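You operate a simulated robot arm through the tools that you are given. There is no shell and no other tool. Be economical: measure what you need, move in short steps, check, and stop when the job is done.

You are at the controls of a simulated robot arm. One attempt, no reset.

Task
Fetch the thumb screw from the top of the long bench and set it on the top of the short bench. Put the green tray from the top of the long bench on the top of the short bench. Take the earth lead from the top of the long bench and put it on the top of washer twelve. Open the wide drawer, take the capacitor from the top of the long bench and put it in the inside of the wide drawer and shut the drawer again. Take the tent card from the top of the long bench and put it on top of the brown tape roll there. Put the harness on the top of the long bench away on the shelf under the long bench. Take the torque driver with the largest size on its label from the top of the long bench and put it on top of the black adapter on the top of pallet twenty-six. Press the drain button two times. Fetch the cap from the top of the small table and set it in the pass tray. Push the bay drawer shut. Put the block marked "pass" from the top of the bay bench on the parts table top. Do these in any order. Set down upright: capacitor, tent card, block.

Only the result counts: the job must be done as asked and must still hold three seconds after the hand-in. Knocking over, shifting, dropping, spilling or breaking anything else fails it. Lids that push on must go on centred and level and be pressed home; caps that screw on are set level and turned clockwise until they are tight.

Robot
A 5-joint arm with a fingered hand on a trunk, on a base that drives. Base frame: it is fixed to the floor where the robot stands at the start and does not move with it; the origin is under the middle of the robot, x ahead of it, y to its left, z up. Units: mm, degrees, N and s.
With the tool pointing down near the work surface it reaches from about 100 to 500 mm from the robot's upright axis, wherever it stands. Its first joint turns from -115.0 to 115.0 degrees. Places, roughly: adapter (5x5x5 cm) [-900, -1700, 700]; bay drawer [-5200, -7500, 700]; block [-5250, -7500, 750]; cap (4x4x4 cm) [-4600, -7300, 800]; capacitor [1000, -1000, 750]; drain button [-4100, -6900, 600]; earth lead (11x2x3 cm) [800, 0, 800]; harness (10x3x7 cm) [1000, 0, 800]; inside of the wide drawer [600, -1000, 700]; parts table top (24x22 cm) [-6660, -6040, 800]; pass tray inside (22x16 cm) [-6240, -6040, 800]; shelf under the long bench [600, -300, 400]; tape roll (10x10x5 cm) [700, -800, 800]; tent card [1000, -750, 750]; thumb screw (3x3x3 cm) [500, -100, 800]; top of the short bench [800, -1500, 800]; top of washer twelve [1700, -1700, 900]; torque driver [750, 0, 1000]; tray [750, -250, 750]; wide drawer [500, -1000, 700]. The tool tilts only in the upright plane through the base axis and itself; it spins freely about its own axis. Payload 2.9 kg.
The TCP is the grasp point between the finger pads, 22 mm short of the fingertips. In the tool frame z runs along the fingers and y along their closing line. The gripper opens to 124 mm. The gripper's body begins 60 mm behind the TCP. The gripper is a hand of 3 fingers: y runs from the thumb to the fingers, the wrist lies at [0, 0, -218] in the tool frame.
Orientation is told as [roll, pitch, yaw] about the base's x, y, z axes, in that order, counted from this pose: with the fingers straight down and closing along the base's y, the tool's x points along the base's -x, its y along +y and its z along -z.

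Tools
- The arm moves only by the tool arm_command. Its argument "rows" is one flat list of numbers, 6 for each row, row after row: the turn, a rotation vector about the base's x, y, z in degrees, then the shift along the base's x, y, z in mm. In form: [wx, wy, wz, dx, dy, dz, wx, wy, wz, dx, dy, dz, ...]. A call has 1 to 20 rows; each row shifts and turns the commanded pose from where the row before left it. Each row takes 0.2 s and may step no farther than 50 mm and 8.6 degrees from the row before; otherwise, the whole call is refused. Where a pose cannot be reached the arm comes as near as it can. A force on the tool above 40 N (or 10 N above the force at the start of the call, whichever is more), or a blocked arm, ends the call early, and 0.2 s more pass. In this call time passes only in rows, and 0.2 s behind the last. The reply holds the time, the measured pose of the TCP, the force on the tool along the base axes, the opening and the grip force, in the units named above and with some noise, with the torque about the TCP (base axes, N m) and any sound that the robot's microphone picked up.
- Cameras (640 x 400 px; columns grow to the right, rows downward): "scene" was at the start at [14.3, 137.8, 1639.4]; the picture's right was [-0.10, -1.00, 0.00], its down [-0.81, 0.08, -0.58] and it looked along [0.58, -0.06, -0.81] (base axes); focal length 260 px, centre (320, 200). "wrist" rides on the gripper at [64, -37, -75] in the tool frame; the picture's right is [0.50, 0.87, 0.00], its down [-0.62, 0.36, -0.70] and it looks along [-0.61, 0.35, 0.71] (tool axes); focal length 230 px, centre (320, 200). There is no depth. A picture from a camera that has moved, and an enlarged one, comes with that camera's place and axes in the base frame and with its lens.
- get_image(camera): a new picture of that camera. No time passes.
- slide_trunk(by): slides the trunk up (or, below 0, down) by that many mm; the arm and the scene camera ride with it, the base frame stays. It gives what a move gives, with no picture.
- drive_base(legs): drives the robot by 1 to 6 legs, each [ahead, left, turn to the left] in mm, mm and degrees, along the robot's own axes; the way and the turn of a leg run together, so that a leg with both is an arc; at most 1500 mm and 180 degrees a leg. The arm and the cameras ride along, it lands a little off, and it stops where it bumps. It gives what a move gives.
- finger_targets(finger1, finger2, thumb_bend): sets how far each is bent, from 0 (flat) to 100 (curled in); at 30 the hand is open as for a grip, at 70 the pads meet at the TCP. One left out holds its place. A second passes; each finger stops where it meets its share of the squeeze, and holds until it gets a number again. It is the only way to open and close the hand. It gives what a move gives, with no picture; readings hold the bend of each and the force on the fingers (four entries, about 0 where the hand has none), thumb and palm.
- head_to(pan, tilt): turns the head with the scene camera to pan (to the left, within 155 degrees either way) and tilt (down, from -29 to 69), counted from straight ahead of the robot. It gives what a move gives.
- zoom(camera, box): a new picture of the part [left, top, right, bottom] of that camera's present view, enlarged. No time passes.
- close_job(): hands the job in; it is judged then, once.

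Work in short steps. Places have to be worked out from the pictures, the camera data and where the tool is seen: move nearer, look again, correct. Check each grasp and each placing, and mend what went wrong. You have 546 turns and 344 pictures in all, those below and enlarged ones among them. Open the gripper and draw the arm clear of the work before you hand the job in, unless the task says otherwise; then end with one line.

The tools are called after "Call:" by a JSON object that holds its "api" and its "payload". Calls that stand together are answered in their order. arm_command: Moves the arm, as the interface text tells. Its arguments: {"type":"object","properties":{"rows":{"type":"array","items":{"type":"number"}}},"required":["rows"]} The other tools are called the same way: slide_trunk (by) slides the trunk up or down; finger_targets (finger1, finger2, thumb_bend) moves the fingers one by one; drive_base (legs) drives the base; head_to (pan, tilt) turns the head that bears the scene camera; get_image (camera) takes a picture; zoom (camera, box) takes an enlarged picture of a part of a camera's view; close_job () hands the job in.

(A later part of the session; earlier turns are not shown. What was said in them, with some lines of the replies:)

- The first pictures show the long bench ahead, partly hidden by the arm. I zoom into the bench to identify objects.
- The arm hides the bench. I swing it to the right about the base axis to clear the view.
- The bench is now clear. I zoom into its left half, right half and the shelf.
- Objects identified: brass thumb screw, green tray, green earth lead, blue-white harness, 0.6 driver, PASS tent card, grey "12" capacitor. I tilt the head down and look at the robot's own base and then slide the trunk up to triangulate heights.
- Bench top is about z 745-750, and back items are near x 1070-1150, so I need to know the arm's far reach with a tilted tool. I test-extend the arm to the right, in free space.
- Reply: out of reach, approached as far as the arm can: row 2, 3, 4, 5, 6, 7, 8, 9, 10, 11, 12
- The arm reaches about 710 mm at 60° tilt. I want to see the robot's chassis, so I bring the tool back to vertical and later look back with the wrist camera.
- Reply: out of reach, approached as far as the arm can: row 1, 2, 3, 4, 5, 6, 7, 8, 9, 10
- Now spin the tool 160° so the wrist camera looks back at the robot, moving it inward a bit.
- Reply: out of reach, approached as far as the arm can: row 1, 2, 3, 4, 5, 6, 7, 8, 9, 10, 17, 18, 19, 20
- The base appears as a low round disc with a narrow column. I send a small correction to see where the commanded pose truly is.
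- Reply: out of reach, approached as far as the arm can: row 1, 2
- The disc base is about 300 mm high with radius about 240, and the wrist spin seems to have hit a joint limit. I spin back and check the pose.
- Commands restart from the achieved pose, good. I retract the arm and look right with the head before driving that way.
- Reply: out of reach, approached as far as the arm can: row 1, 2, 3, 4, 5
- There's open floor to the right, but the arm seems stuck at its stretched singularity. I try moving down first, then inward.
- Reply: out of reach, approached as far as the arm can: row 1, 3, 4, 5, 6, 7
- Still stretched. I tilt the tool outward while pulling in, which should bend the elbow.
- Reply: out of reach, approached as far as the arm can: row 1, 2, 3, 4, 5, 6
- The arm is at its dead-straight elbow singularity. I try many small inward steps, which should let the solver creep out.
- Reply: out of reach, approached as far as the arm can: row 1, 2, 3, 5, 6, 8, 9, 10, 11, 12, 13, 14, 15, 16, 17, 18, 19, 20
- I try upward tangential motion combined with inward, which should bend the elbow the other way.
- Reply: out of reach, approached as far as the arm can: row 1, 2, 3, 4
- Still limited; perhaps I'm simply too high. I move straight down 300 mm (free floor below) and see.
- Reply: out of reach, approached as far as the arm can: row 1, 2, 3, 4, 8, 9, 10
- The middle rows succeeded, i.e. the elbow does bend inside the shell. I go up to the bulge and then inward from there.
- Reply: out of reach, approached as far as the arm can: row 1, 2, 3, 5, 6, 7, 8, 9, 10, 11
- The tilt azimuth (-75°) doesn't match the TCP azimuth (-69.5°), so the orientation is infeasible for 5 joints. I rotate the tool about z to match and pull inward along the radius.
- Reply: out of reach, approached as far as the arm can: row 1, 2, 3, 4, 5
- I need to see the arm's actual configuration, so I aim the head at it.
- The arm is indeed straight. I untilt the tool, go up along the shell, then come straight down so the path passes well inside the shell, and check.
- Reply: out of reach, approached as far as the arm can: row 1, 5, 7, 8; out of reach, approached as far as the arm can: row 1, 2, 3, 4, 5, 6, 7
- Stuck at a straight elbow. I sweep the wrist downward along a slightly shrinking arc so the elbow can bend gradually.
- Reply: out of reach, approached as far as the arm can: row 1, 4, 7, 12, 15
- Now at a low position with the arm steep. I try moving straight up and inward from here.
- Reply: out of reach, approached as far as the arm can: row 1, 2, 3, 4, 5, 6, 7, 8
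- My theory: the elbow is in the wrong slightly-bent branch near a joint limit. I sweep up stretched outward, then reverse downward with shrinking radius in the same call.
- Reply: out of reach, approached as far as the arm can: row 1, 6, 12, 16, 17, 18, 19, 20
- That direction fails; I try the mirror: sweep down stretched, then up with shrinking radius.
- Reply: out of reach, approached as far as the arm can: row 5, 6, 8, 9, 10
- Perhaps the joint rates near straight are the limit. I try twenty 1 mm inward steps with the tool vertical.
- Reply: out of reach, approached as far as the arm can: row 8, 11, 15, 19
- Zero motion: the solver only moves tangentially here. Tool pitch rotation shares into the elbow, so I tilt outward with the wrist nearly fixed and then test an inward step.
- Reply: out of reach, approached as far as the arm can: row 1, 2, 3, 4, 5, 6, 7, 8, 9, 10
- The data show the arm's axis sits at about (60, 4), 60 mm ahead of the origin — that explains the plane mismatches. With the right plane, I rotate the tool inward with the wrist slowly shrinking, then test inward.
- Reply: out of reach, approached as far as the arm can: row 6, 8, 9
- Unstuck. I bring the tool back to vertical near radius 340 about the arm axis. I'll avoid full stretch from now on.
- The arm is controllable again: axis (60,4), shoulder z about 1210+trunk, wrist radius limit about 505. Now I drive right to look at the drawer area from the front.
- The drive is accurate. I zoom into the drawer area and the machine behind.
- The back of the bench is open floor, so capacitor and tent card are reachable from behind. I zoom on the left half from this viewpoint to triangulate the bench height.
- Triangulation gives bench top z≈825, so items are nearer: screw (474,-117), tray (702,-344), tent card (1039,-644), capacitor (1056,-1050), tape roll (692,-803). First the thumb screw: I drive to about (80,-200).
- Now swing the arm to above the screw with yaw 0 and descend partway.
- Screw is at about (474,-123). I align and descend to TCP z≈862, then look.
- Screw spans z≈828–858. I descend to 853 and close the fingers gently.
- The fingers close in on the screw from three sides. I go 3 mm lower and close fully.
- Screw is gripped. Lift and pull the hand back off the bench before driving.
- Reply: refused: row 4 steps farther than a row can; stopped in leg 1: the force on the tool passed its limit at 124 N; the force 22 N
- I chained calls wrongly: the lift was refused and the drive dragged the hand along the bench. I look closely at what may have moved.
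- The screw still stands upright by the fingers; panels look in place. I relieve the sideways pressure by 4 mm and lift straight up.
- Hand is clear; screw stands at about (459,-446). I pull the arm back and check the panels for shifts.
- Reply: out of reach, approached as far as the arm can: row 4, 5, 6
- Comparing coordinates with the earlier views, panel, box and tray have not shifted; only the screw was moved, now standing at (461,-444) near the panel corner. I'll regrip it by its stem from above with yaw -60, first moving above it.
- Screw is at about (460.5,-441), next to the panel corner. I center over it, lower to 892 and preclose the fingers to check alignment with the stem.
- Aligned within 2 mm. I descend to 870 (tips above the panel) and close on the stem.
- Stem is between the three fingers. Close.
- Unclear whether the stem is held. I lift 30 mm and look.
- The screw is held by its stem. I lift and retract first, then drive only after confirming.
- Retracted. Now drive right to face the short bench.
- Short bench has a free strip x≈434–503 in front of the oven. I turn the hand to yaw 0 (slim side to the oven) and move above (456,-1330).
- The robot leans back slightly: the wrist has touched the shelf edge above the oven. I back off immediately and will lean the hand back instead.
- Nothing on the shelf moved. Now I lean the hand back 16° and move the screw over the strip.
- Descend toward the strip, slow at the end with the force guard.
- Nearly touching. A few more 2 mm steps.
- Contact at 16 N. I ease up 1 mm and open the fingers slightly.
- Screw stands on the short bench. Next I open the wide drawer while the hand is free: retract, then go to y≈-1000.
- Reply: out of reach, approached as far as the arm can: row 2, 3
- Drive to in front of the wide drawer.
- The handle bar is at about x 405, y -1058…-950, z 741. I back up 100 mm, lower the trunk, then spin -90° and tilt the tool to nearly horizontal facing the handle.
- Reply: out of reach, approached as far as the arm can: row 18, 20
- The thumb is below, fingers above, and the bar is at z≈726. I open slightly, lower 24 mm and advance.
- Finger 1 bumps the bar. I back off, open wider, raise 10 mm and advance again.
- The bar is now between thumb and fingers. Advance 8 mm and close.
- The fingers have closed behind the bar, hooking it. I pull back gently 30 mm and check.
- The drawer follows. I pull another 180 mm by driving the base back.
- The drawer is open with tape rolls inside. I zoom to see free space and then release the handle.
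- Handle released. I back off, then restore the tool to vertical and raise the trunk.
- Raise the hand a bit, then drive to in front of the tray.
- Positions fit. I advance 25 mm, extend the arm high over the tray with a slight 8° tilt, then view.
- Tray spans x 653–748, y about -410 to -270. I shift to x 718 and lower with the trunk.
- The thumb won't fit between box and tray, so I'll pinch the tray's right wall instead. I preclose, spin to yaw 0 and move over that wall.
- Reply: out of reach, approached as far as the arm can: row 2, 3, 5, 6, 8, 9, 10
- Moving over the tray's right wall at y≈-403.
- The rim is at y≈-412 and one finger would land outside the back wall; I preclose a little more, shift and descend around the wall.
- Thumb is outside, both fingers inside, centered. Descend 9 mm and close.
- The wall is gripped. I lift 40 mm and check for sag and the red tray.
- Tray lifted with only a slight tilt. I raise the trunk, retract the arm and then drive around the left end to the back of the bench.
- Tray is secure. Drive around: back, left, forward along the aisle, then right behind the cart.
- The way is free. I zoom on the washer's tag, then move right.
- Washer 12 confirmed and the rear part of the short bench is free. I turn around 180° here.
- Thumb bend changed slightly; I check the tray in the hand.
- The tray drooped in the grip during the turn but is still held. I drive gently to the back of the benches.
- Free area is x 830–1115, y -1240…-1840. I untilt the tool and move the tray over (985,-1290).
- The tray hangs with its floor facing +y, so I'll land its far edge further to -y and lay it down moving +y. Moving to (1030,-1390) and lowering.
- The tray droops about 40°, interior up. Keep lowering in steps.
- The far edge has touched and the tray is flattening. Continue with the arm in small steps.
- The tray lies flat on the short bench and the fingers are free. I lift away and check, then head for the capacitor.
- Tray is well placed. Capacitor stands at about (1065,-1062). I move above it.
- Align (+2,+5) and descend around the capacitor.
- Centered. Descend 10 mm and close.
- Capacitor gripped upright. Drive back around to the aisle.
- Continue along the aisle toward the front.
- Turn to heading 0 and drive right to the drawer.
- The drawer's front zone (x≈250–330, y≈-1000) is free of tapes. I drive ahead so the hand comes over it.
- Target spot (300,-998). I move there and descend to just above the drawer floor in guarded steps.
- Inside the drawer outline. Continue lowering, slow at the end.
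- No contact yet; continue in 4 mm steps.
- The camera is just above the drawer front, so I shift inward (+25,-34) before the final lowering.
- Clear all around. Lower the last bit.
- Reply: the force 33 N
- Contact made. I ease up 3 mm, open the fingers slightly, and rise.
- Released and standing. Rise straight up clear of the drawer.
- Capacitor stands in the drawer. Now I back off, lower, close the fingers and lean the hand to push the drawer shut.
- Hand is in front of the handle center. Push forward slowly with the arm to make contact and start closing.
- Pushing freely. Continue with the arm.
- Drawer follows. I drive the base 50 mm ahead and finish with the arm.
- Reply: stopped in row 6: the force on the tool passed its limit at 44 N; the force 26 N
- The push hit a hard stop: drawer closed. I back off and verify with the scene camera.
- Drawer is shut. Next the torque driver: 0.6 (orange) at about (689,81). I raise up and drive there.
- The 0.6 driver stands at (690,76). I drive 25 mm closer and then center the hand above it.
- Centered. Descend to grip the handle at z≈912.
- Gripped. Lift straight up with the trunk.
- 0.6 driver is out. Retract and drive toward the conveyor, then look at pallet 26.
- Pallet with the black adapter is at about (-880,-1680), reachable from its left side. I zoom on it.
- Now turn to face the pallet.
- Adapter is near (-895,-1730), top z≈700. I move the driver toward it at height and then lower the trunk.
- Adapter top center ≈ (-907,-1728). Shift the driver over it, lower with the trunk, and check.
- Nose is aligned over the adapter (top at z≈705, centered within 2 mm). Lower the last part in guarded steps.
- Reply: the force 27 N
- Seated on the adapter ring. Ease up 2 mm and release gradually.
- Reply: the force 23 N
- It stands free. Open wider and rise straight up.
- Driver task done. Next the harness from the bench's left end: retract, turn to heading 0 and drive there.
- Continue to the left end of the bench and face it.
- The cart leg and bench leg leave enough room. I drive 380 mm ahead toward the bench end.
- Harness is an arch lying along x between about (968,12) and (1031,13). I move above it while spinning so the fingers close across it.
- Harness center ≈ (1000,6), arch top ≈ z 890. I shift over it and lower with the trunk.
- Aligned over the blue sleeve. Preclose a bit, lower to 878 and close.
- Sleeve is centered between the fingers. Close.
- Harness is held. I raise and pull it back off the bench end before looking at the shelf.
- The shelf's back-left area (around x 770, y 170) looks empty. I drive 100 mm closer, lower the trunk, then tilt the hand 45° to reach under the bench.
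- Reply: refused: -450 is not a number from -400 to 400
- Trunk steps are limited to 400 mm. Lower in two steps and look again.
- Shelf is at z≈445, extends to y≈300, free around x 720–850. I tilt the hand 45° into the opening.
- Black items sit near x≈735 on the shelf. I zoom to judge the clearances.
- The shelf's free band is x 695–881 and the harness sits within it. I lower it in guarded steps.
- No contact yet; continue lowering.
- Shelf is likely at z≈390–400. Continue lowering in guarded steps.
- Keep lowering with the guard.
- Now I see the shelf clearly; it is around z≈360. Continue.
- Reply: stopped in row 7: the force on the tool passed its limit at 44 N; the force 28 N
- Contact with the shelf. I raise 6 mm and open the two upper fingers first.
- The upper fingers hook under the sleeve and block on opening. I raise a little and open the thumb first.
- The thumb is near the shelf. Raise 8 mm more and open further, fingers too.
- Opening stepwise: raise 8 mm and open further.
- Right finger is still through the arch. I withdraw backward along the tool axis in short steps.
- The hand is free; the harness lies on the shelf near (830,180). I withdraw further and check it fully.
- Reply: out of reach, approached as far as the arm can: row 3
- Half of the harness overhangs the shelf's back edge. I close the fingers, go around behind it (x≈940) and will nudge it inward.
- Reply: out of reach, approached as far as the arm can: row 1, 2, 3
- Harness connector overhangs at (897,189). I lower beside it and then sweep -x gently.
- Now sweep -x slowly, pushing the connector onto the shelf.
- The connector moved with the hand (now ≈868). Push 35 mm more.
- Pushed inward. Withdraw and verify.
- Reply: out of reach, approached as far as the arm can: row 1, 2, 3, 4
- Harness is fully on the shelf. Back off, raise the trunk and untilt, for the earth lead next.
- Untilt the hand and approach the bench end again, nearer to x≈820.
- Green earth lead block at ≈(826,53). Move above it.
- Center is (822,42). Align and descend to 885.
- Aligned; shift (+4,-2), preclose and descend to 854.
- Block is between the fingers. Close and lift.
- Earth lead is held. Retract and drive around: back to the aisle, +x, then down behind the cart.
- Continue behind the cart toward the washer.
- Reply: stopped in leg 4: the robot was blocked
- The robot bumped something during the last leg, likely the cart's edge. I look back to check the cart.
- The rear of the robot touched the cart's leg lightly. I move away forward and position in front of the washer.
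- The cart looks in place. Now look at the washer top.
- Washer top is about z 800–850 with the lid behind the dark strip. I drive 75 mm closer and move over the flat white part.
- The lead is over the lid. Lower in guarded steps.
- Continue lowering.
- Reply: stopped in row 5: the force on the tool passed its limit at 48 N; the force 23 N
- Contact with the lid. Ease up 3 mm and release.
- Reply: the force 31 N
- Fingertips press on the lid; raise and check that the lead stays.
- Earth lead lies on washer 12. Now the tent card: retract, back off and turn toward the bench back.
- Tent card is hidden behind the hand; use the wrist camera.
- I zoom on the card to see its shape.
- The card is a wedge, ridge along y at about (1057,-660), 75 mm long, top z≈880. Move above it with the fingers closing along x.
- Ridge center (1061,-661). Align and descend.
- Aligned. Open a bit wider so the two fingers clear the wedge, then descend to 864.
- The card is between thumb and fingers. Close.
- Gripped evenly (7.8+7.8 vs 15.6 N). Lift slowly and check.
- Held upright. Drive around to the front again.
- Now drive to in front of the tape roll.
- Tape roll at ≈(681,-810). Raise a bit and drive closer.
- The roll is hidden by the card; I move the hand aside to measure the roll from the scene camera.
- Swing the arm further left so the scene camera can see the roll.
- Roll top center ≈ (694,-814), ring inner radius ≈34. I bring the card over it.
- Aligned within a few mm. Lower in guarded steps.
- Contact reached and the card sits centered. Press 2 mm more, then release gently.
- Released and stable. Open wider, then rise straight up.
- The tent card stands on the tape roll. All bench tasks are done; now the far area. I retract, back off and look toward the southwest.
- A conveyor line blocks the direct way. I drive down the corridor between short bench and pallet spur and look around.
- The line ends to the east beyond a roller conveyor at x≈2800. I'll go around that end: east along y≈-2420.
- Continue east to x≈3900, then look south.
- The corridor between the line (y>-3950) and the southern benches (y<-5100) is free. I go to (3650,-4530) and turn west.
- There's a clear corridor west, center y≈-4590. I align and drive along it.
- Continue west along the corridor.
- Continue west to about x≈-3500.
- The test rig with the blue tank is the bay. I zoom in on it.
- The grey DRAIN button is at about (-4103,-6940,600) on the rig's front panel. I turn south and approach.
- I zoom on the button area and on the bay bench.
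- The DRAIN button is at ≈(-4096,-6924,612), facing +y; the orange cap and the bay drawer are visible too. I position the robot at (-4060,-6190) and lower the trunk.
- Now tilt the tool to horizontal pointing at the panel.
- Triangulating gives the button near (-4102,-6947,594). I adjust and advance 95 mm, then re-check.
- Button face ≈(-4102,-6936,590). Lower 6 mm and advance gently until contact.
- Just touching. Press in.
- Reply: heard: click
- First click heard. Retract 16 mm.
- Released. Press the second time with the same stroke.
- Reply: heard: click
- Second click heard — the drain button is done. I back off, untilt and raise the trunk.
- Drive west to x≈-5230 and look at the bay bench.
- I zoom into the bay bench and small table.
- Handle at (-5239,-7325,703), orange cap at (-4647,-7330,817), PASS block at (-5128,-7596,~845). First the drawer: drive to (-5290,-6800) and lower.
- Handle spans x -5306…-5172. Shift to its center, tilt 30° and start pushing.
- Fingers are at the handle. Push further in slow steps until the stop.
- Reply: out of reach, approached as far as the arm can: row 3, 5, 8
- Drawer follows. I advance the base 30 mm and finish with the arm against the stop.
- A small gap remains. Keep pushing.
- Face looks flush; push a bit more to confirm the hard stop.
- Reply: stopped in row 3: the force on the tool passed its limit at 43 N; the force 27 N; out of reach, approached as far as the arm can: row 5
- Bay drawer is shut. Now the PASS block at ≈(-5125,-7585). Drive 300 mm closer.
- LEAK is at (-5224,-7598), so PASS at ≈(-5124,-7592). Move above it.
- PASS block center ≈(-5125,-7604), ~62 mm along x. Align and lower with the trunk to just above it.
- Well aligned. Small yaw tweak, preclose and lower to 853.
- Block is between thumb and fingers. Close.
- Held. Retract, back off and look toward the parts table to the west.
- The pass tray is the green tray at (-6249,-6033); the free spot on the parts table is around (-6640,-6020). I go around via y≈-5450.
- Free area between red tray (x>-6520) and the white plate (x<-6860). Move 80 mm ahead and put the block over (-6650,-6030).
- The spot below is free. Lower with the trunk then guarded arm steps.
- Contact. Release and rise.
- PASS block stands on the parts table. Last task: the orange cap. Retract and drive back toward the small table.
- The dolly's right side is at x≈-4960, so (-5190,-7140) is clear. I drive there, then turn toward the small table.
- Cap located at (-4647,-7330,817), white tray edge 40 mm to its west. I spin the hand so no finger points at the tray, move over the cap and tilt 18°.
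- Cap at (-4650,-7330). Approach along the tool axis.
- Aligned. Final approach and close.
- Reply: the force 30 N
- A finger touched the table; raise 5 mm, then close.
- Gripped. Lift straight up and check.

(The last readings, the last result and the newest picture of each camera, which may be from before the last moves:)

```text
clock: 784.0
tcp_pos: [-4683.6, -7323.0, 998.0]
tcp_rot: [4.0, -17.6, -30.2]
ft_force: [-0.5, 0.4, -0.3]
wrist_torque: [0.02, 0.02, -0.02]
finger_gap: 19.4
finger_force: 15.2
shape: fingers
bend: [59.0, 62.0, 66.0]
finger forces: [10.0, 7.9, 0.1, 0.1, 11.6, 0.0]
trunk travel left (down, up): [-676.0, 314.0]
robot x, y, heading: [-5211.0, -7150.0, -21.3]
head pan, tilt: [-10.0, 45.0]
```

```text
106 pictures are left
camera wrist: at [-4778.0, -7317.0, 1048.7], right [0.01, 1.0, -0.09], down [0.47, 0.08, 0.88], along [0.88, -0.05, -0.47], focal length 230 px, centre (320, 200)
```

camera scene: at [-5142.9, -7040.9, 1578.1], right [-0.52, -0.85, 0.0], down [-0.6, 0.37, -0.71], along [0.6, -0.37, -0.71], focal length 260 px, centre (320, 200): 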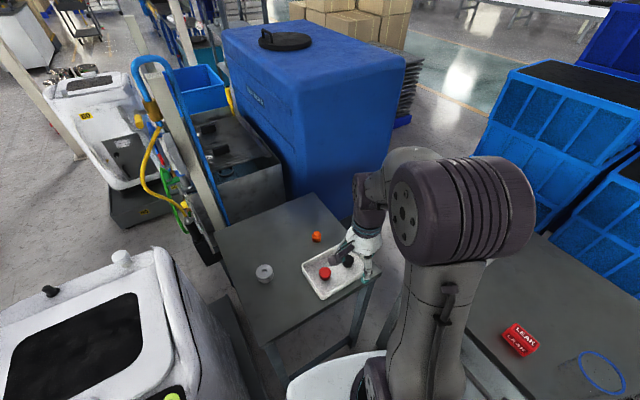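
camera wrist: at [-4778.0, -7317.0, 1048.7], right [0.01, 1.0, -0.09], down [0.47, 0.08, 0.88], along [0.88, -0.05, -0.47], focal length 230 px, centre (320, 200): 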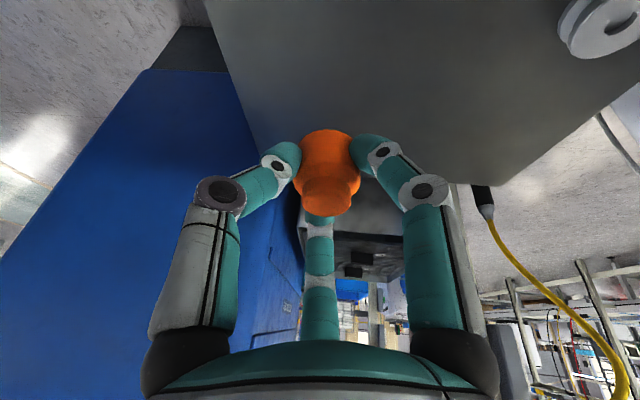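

Held. Untilt, retract, turn back to heading -90 and drive to the pass tray.

Call:
{"api": "arm_command", "payload": {"rows": [1.7, 5.75, 0, -30, 9, 5, 1.7, 5.75, 0, -30, 9, 5, 1.7, 5.75, 0, -30, 9, 5, 0, 0, 0, -38, 11, 5, 0, 0, 0, -38, 11, 5]}}

Call:
{"api": "drive_base", "payload": {"legs": [[0, 0, -68.5], [-800, 0, 0]]}}

```text
clock: 785.2
tcp_pos: [-4846.1, -7273.5, 1023.8]
tcp_rot: [0.0, 0.0, -29.5]
ft_force: [0.0, -0.6, 0.3]
wrist_torque: [0.01, 0.0, -0.05]
finger_gap: 19.1
finger_force: 14.7
shape: fingers
bend: [59.0, 62.0, 66.0]
finger forces: [10.3, 7.9, 0.1, 0.0, 11.5, 0.0]
trunk travel left (down, up): [-676.0, 314.0]
robot x, y, heading: [-5211.9, -7157.7, -21.6]
head pan, tilt: [-10.0, 45.0]
```

```text
clock: 790.3
tcp_pos: [-5265.2, -7328.8, 1025.9]
tcp_rot: [0.1, -0.2, -104.0]
ft_force: [0.1, 0.7, 0.7]
wrist_torque: [-0.05, 0.05, 0.0]
finger_gap: 19.0
finger_force: 14.6
shape: fingers
bend: [59.0, 62.0, 66.0]
finger forces: [10.2, 7.6, 0.0, 0.0, 11.4, 0.0]
trunk travel left (down, up): [-676.0, 314.0]
robot x, y, heading: [-5252.2, -6949.0, -95.7]
head pan, tilt: [-10.0, 45.0]
stopped in leg 2: the robot was blocked; the commanded pose is now the measured one
```

Blocked while reversing. I look behind to see what is there.

Call:
{"api": "head_to", "payload": {"pan": 140, "tilt": 50}}

Call:
{"api": "get_image", "payload": {"camera": "scene"}}

Call:
{"api": "head_to", "payload": {"pan": -140, "tilt": 50}}

Call:
{"api": "get_image", "payload": {"camera": "scene"}}

```text
clock: 792.6
tcp_pos: [-5264.7, -7332.5, 1023.5]
tcp_rot: [0.0, 0.0, -103.9]
ft_force: [0.4, -0.7, -0.9]
wrist_torque: [0.01, 0.01, 0.01]
finger_gap: 19.0
finger_force: 15.0
shape: fingers
bend: [59.0, 62.0, 66.0]
finger forces: [10.3, 7.7, 0.0, 0.1, 11.5, 0.0]
trunk travel left (down, up): [-676.0, 314.0]
robot x, y, heading: [-5245.9, -6948.9, -95.7]
head pan, tilt: [140.0, 50.0]
```

```text
105 pictures are left
camera scene: at [-5041.0, -6849.3, 1571.2], right [0.7, -0.72, 0.0], down [-0.55, -0.53, -0.64], along [0.46, 0.45, -0.77], focal length 260 px, centre (320, 200)
```

scene: 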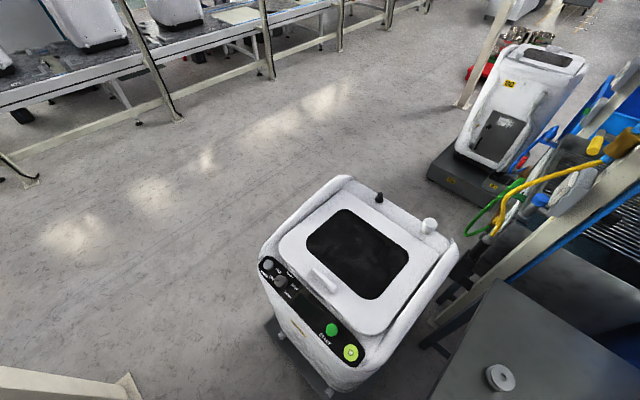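

```text
clock: 796.5
tcp_pos: [-5265.5, -7334.0, 1022.3]
tcp_rot: [0.0, 0.2, -104.0]
ft_force: [-0.2, -0.3, 0.7]
wrist_torque: [-0.02, -0.01, 0.03]
finger_gap: 19.1
finger_force: 14.5
shape: fingers
bend: [59.0, 62.0, 66.0]
finger forces: [10.2, 7.6, 0.0, 0.1, 11.4, 0.0]
trunk travel left (down, up): [-676.0, 314.0]
robot x, y, heading: [-5246.0, -6946.1, -95.6]
head pan, tilt: [-140.0, 50.0]
```

```text
104 pictures are left
camera scene: at [-5139.5, -6839.3, 1571.2], right [0.83, 0.56, 0.0], down [0.43, -0.63, -0.64], along [-0.36, 0.53, -0.77], focal length 260 px, centre (320, 200)
```

scene: 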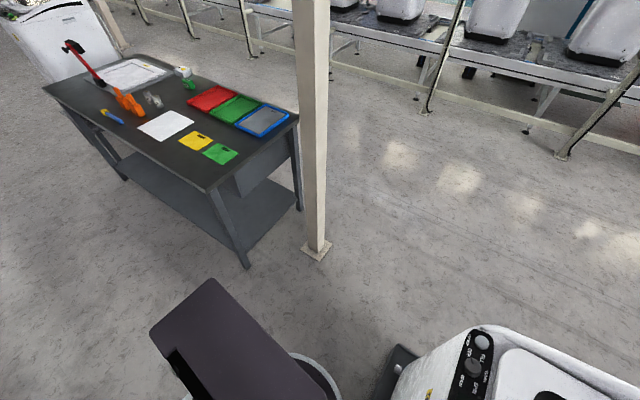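

The robot's rim touched the washer dolly's corner. I shift sideways to x≈-5320 (midway between dolly and post) and then reverse.

Call:
{"api": "drive_base", "payload": {"legs": [[15, -75, 0], [0, 0, 5.7]]}}

Call:
{"api": "head_to", "payload": {"pan": 140, "tilt": 50}}

Call:
{"api": "get_image", "payload": {"camera": "scene"}}

```text
clock: 798.1
tcp_pos: [-5302.3, -7339.8, 1024.1]
tcp_rot: [0.0, 0.1, -98.2]
ft_force: [-0.3, 0.3, 0.0]
wrist_torque: [0.0, 0.02, -0.02]
finger_gap: 19.1
finger_force: 14.7
shape: fingers
bend: [59.0, 62.0, 66.0]
finger forces: [10.1, 7.6, 0.0, 0.1, 11.5, 0.1]
trunk travel left (down, up): [-676.0, 314.0]
robot x, y, heading: [-5330.3, -6953.3, -89.8]
head pan, tilt: [-140.0, 50.0]
```

```text
clock: 801.9
tcp_pos: [-5303.2, -7339.8, 1023.8]
tcp_rot: [0.0, 0.0, -98.2]
ft_force: [0.6, 0.3, -0.4]
wrist_torque: [-0.01, 0.03, -0.01]
finger_gap: 18.7
finger_force: 14.4
shape: fingers
bend: [59.0, 62.0, 66.0]
finger forces: [10.2, 7.6, 0.1, 0.0, 11.4, 0.0]
trunk travel left (down, up): [-676.0, 314.0]
robot x, y, heading: [-5325.7, -6952.4, -90.0]
head pan, tilt: [140.0, 50.0]
```

```text
103 pictures are left
camera scene: at [-5129.2, -6836.8, 1571.2], right [0.77, -0.64, 0.0], down [-0.49, -0.59, -0.64], along [0.41, 0.49, -0.77], focal length 260 px, centre (320, 200)
```

scene: 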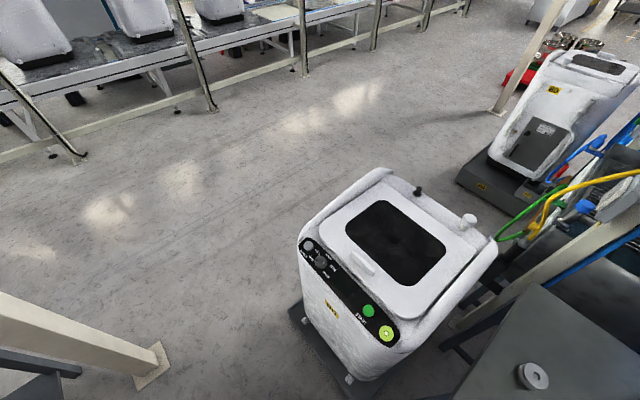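

Comparing coordinates, the washer has not moved (within ~5 mm noise). Now reverse along x≈-5326 between dolly and post.

Call:
{"api": "drive_base", "payload": {"legs": [[-750, 0, 0]]}}

```text
clock: 806.0
tcp_pos: [-5302.2, -6595.9, 1023.3]
tcp_rot: [0.0, 0.0, -99.4]
ft_force: [-0.6, -0.4, 0.0]
wrist_torque: [0.0, 0.01, 0.01]
finger_gap: 19.1
finger_force: 15.1
shape: fingers
bend: [59.0, 62.0, 66.0]
finger forces: [10.2, 7.6, 0.1, 0.1, 11.6, 0.0]
trunk travel left (down, up): [-676.0, 314.0]
robot x, y, heading: [-5315.2, -6209.0, -91.3]
head pan, tilt: [140.0, 50.0]
```

Call:
{"api": "drive_base", "payload": {"legs": [[-740, 0, 1.3], [0, -920, 0]]}}

Call:
{"api": "head_to", "payload": {"pan": 0, "tilt": 48}}

Call:
{"api": "get_image", "payload": {"camera": "scene"}}

```text
clock: 814.5
tcp_pos: [-6222.3, -5832.1, 1024.6]
tcp_rot: [0.0, 0.0, -99.6]
ft_force: [0.4, 0.8, -0.1]
wrist_torque: [0.01, -0.01, 0.01]
finger_gap: 18.9
finger_force: 14.6
shape: fingers
bend: [59.0, 62.0, 66.0]
finger forces: [10.2, 7.6, 0.0, 0.0, 11.5, 0.1]
trunk travel left (down, up): [-676.0, 314.0]
robot x, y, heading: [-6239.0, -5447.3, -91.6]
head pan, tilt: [140.0, 50.0]
```

```text
clock: 816.7
tcp_pos: [-6221.8, -5832.3, 1023.1]
tcp_rot: [0.0, 0.0, -99.5]
ft_force: [0.6, -0.2, -0.4]
wrist_torque: [0.03, 0.02, -0.02]
finger_gap: 19.1
finger_force: 14.9
shape: fingers
bend: [59.0, 62.0, 66.0]
finger forces: [10.2, 7.6, 0.0, 0.0, 11.5, 0.0]
trunk travel left (down, up): [-676.0, 314.0]
robot x, y, heading: [-6235.3, -5448.6, -91.3]
head pan, tilt: [0.0, 48.0]
```

```text
102 pictures are left
camera scene: at [-6089.1, -5469.5, 1573.9], right [-1.0, 0.02, 0.0], down [0.02, 0.74, -0.67], along [-0.02, -0.67, -0.74], focal length 260 px, centre (320, 200)
```

scene: 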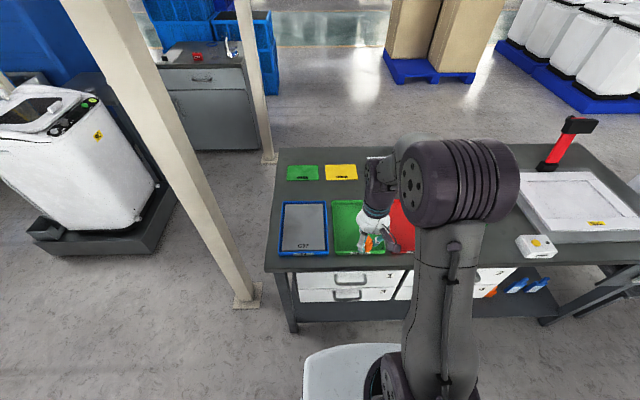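

Green pass tray center ≈(-6247,-6025). Move ahead, position over it and lower.

Call:
{"api": "drive_base", "payload": {"legs": [[105, 0, 1.3]]}}

Call:
{"api": "arm_command", "payload": {"rows": [0, 0, 0, -8, -28, -10, 0, 0, 0, -8, -28, -20, 0, 0, 0, -8, -28, -20]}}

Call:
{"api": "get_image", "payload": {"camera": "wrist"}}

Call:
{"api": "get_image", "payload": {"camera": "scene"}}

```text
clock: 817.9
tcp_pos: [-6213.2, -5938.6, 1022.5]
tcp_rot: [0.1, 0.1, -98.2]
ft_force: [-0.3, 0.4, -0.5]
wrist_torque: [0.02, -0.03, 0.0]
finger_gap: 19.1
finger_force: 15.1
shape: fingers
bend: [59.0, 62.0, 66.0]
finger forces: [10.2, 7.6, 0.0, 0.0, 11.5, 0.1]
trunk travel left (down, up): [-676.0, 314.0]
robot x, y, heading: [-6235.3, -5552.3, -90.0]
head pan, tilt: [0.0, 48.0]
```

```text
clock: 818.7
tcp_pos: [-6239.6, -6024.4, 972.3]
tcp_rot: [0.0, 0.2, -98.3]
ft_force: [0.5, 0.0, -0.3]
wrist_torque: [0.0, -0.01, -0.01]
finger_gap: 18.9
finger_force: 14.8
shape: fingers
bend: [59.0, 62.0, 66.0]
finger forces: [10.3, 7.5, 0.0, 0.0, 11.4, 0.0]
trunk travel left (down, up): [-676.0, 314.0]
robot x, y, heading: [-6237.5, -5554.4, -89.9]
head pan, tilt: [0.0, 48.0]
```

```text
101 pictures are left
camera wrist: at [-6268.4, -5955.6, 1048.1], right [0.93, 0.37, 0.0], down [0.26, -0.66, 0.7], along [0.26, -0.65, -0.71], focal length 230 px, centre (320, 200)
```

wrist: 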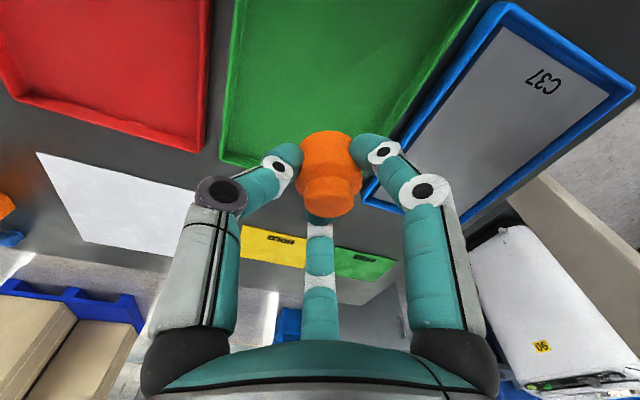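

```text
100 pictures are left
camera scene: at [-6090.5, -5575.2, 1573.9], right [-1.0, 0.0, 0.0], down [0.0, 0.74, -0.67], along [0.0, -0.67, -0.74], focal length 260 px, centre (320, 200)
```

scene: 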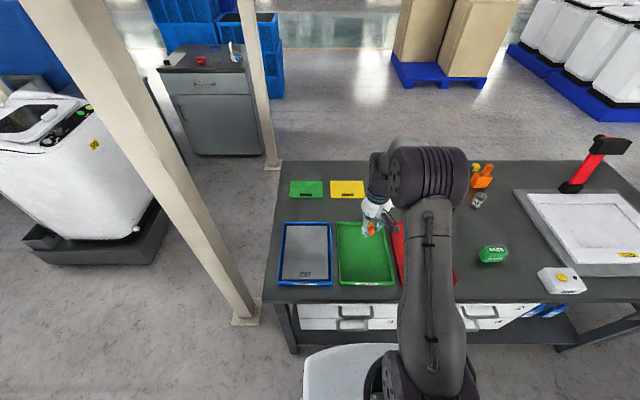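

Over the tray center. Lower in guarded steps.

Call:
{"api": "arm_command", "payload": {"rows": [0, 0, 0, -5, -3, -35, 0, 0, 0, 0, 0, -35, 0, 0, 0, 0, 0, -20, 0, 0, 0, 0, 0, -10, 0, 0, 0, 0, 0, -6, 0, 0, 0, 0, 0, -5, 0, 0, 0, 0, 0, -4, 0, 0, 0, 0, 0, -4]}}

Call:
{"api": "get_image", "payload": {"camera": "wrist"}}

```text
clock: 820.5
tcp_pos: [-6242.0, -6026.4, 853.8]
tcp_rot: [0.0, 0.0, -98.2]
ft_force: [0.3, -0.1, 0.3]
wrist_torque: [-0.02, 0.0, 0.03]
finger_gap: 18.7
finger_force: 14.0
shape: fingers
bend: [59.0, 62.0, 67.0]
finger forces: [10.4, 7.6, 0.0, 0.0, 11.1, 0.0]
trunk travel left (down, up): [-676.0, 314.0]
robot x, y, heading: [-6234.1, -5556.3, -90.0]
head pan, tilt: [0.0, 48.0]
```

```text
99 pictures are left
camera wrist: at [-6271.3, -5957.1, 930.7], right [0.93, 0.37, 0.0], down [0.26, -0.66, 0.7], along [0.26, -0.65, -0.71], focal length 230 px, centre (320, 200)
```

wrist: 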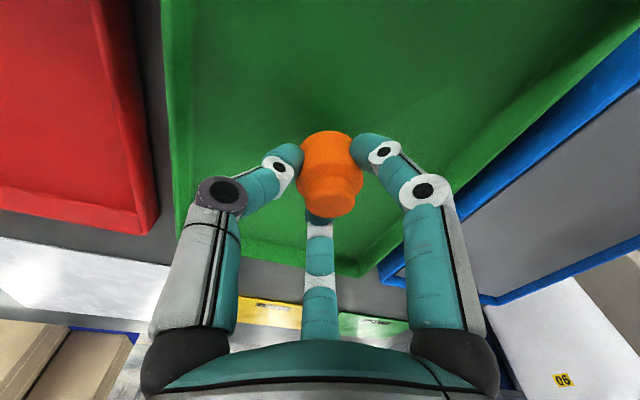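

Well inside the tray. A few more guarded millimetres.

Call:
{"api": "arm_command", "payload": {"rows": [0, 0, 0, 0, 2, -3, 0, 0, 0, 0, 2, -3, 0, 0, 0, 0, 0, -3, 0, 0, 0, 0, 0, -3, 0, 0, 0, 0, 0, -3, 0, 0, 0, 0, 0, -2]}}

Call:
{"api": "get_image", "payload": {"camera": "wrist"}}

```text
clock: 821.9
tcp_pos: [-6242.4, -6022.0, 838.0]
tcp_rot: [0.0, -0.1, -98.3]
ft_force: [-1.8, 1.9, 7.5]
wrist_torque: [-0.05, -0.04, 0.05]
finger_gap: 19.4
finger_force: 16.1
shape: fingers
bend: [59.0, 62.0, 67.0]
finger forces: [11.0, 9.0, 0.0, 0.1, 12.2, 0.1]
trunk travel left (down, up): [-676.0, 314.0]
robot x, y, heading: [-6236.7, -5558.2, -90.0]
head pan, tilt: [0.0, 48.0]
```

```text
98 pictures are left
camera wrist: at [-6270.5, -5952.9, 914.4], right [0.93, 0.37, 0.0], down [0.26, -0.66, 0.7], along [0.26, -0.65, -0.71], focal length 230 px, centre (320, 200)
```

wrist: 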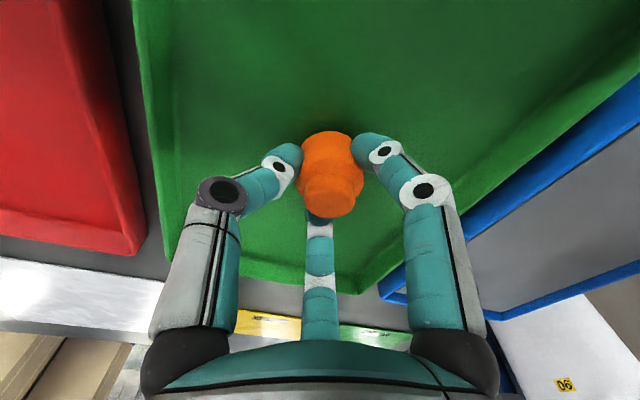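

Contact. Raise 2 mm, open a little, then rise.

Call:
{"api": "arm_command", "payload": {"rows": [0, 0, 0, 0, 0, 2]}}

Call:
{"api": "finger_targets", "payload": {"finger1": 53, "finger2": 53, "thumb_bend": 55}}

Call:
{"api": "arm_command", "payload": {"rows": [0, 0, 0, 0, 0, 10, 0, 0, 0, 0, 0, 20, 0, 0, 0, 0, 0, 40, 0, 0, 0, 0, 0, 45, 0, 0, 0, 0, 0, 45]}}

Call:
{"api": "get_image", "payload": {"camera": "wrist"}}

```text
clock: 822.3
tcp_pos: [-6242.3, -6023.4, 839.9]
tcp_rot: [0.0, 0.1, -98.3]
ft_force: [0.8, 1.2, 1.7]
wrist_torque: [0.0, 0.0, 0.03]
finger_gap: 19.2
finger_force: 15.3
shape: fingers
bend: [59.0, 62.0, 67.0]
finger forces: [10.6, 8.9, 0.1, 0.0, 11.2, 0.0]
trunk travel left (down, up): [-676.0, 314.0]
robot x, y, heading: [-6237.7, -5553.9, -89.9]
head pan, tilt: [0.0, 48.0]
```

```text
clock: 823.3
tcp_pos: [-6242.7, -6023.6, 839.0]
tcp_rot: [-0.1, 0.0, -98.2]
ft_force: [0.2, 0.8, 0.8]
wrist_torque: [-0.04, 0.0, -0.01]
finger_gap: 38.0
finger_force: 0.1
shape: fingers
bend: [53.0, 53.0, 55.0]
finger forces: [0.0, 0.0, 0.1, 0.1, 0.0, 0.1]
trunk travel left (down, up): [-676.0, 314.0]
robot x, y, heading: [-6235.4, -5554.7, -90.3]
head pan, tilt: [0.0, 48.0]
```

```text
clock: 824.5
tcp_pos: [-6241.3, -6022.3, 999.2]
tcp_rot: [0.0, 0.0, -98.2]
ft_force: [0.3, 0.3, 0.4]
wrist_torque: [0.01, 0.04, -0.01]
finger_gap: 38.3
finger_force: 0.0
shape: fingers
bend: [53.0, 53.0, 55.0]
finger forces: [0.0, 0.0, 0.0, 0.1, 0.0, 0.1]
trunk travel left (down, up): [-676.0, 314.0]
robot x, y, heading: [-6237.0, -5556.9, -90.0]
head pan, tilt: [0.0, 48.0]
```

```text
97 pictures are left
camera wrist: at [-6268.4, -5953.5, 1075.0], right [0.93, 0.37, 0.0], down [0.26, -0.66, 0.7], along [0.26, -0.65, -0.71], focal length 230 px, centre (320, 200)
```

wrist: 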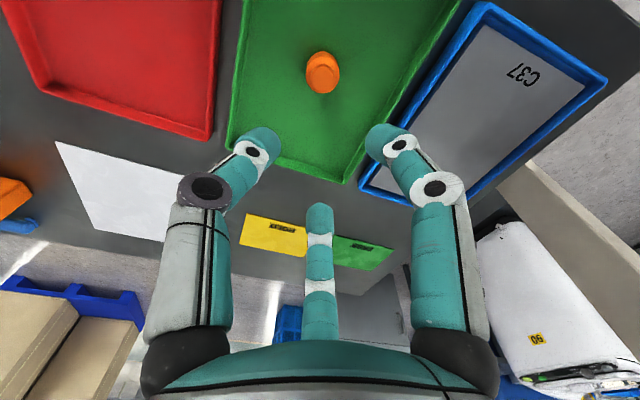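

The cap lies in the pass tray. I draw the arm clear of the table, open the hand and hand in.

Call:
{"api": "drive_base", "payload": {"legs": [[-250, 0, 0]]}}

Call:
{"api": "finger_targets", "payload": {"finger1": 30, "finger2": 30, "thumb_bend": 30}}

Call:
{"api": "get_image", "payload": {"camera": "scene"}}

```text
clock: 826.3
tcp_pos: [-6243.5, -5775.0, 999.2]
tcp_rot: [0.0, 0.1, -98.9]
ft_force: [-1.0, -0.1, 0.2]
wrist_torque: [-0.03, 0.01, 0.0]
finger_gap: 37.9
finger_force: 0.0
shape: fingers
bend: [53.0, 53.0, 55.0]
finger forces: [0.0, 0.1, 0.0, 0.1, 0.0, 0.0]
trunk travel left (down, up): [-676.0, 314.0]
robot x, y, heading: [-6233.6, -5306.5, -90.7]
head pan, tilt: [0.0, 48.0]
```

```text
clock: 827.3
tcp_pos: [-6243.6, -5774.3, 997.7]
tcp_rot: [0.0, 0.0, -98.9]
ft_force: [0.3, -0.6, 0.3]
wrist_torque: [0.02, 0.03, -0.01]
finger_gap: 103.7
finger_force: 0.0
shape: fingers
bend: [30.0, 30.0, 30.0]
finger forces: [0.1, 0.1, 0.0, 0.0, 0.1, 0.0]
trunk travel left (down, up): [-676.0, 314.0]
robot x, y, heading: [-6235.4, -5306.9, -91.0]
head pan, tilt: [0.0, 48.0]
```

```text
96 pictures are left
camera scene: at [-6088.5, -5327.1, 1573.9], right [-1.0, 0.01, 0.0], down [0.01, 0.74, -0.67], along [-0.01, -0.67, -0.74], focal length 260 px, centre (320, 200)
```

scene: 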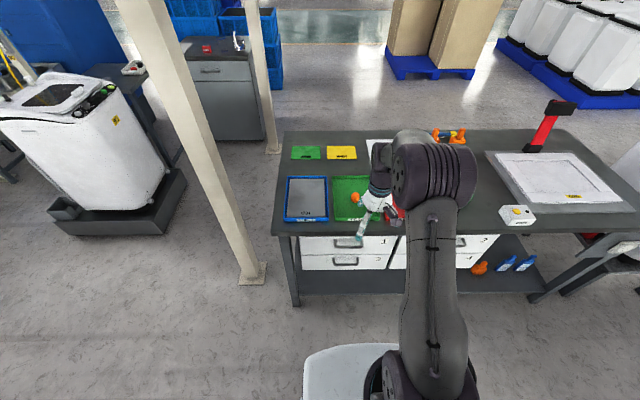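

All tasks are done as far as the pictures and readings show, and the arm is clear. I hand in the job.

Call:
{"api": "close_job", "payload": {}}

```text
The job is handed in.
```

I carried out all eleven tasks and handed in the job with the gripper open and the arm clear. My checks showed everything in place, but my dragging slip pushed the hand against a panel with 124 N. I also bumped the shelf above the oven and, while driving, the wooden cart and a washer dolly. I saw nothing move beyond measuring noise.
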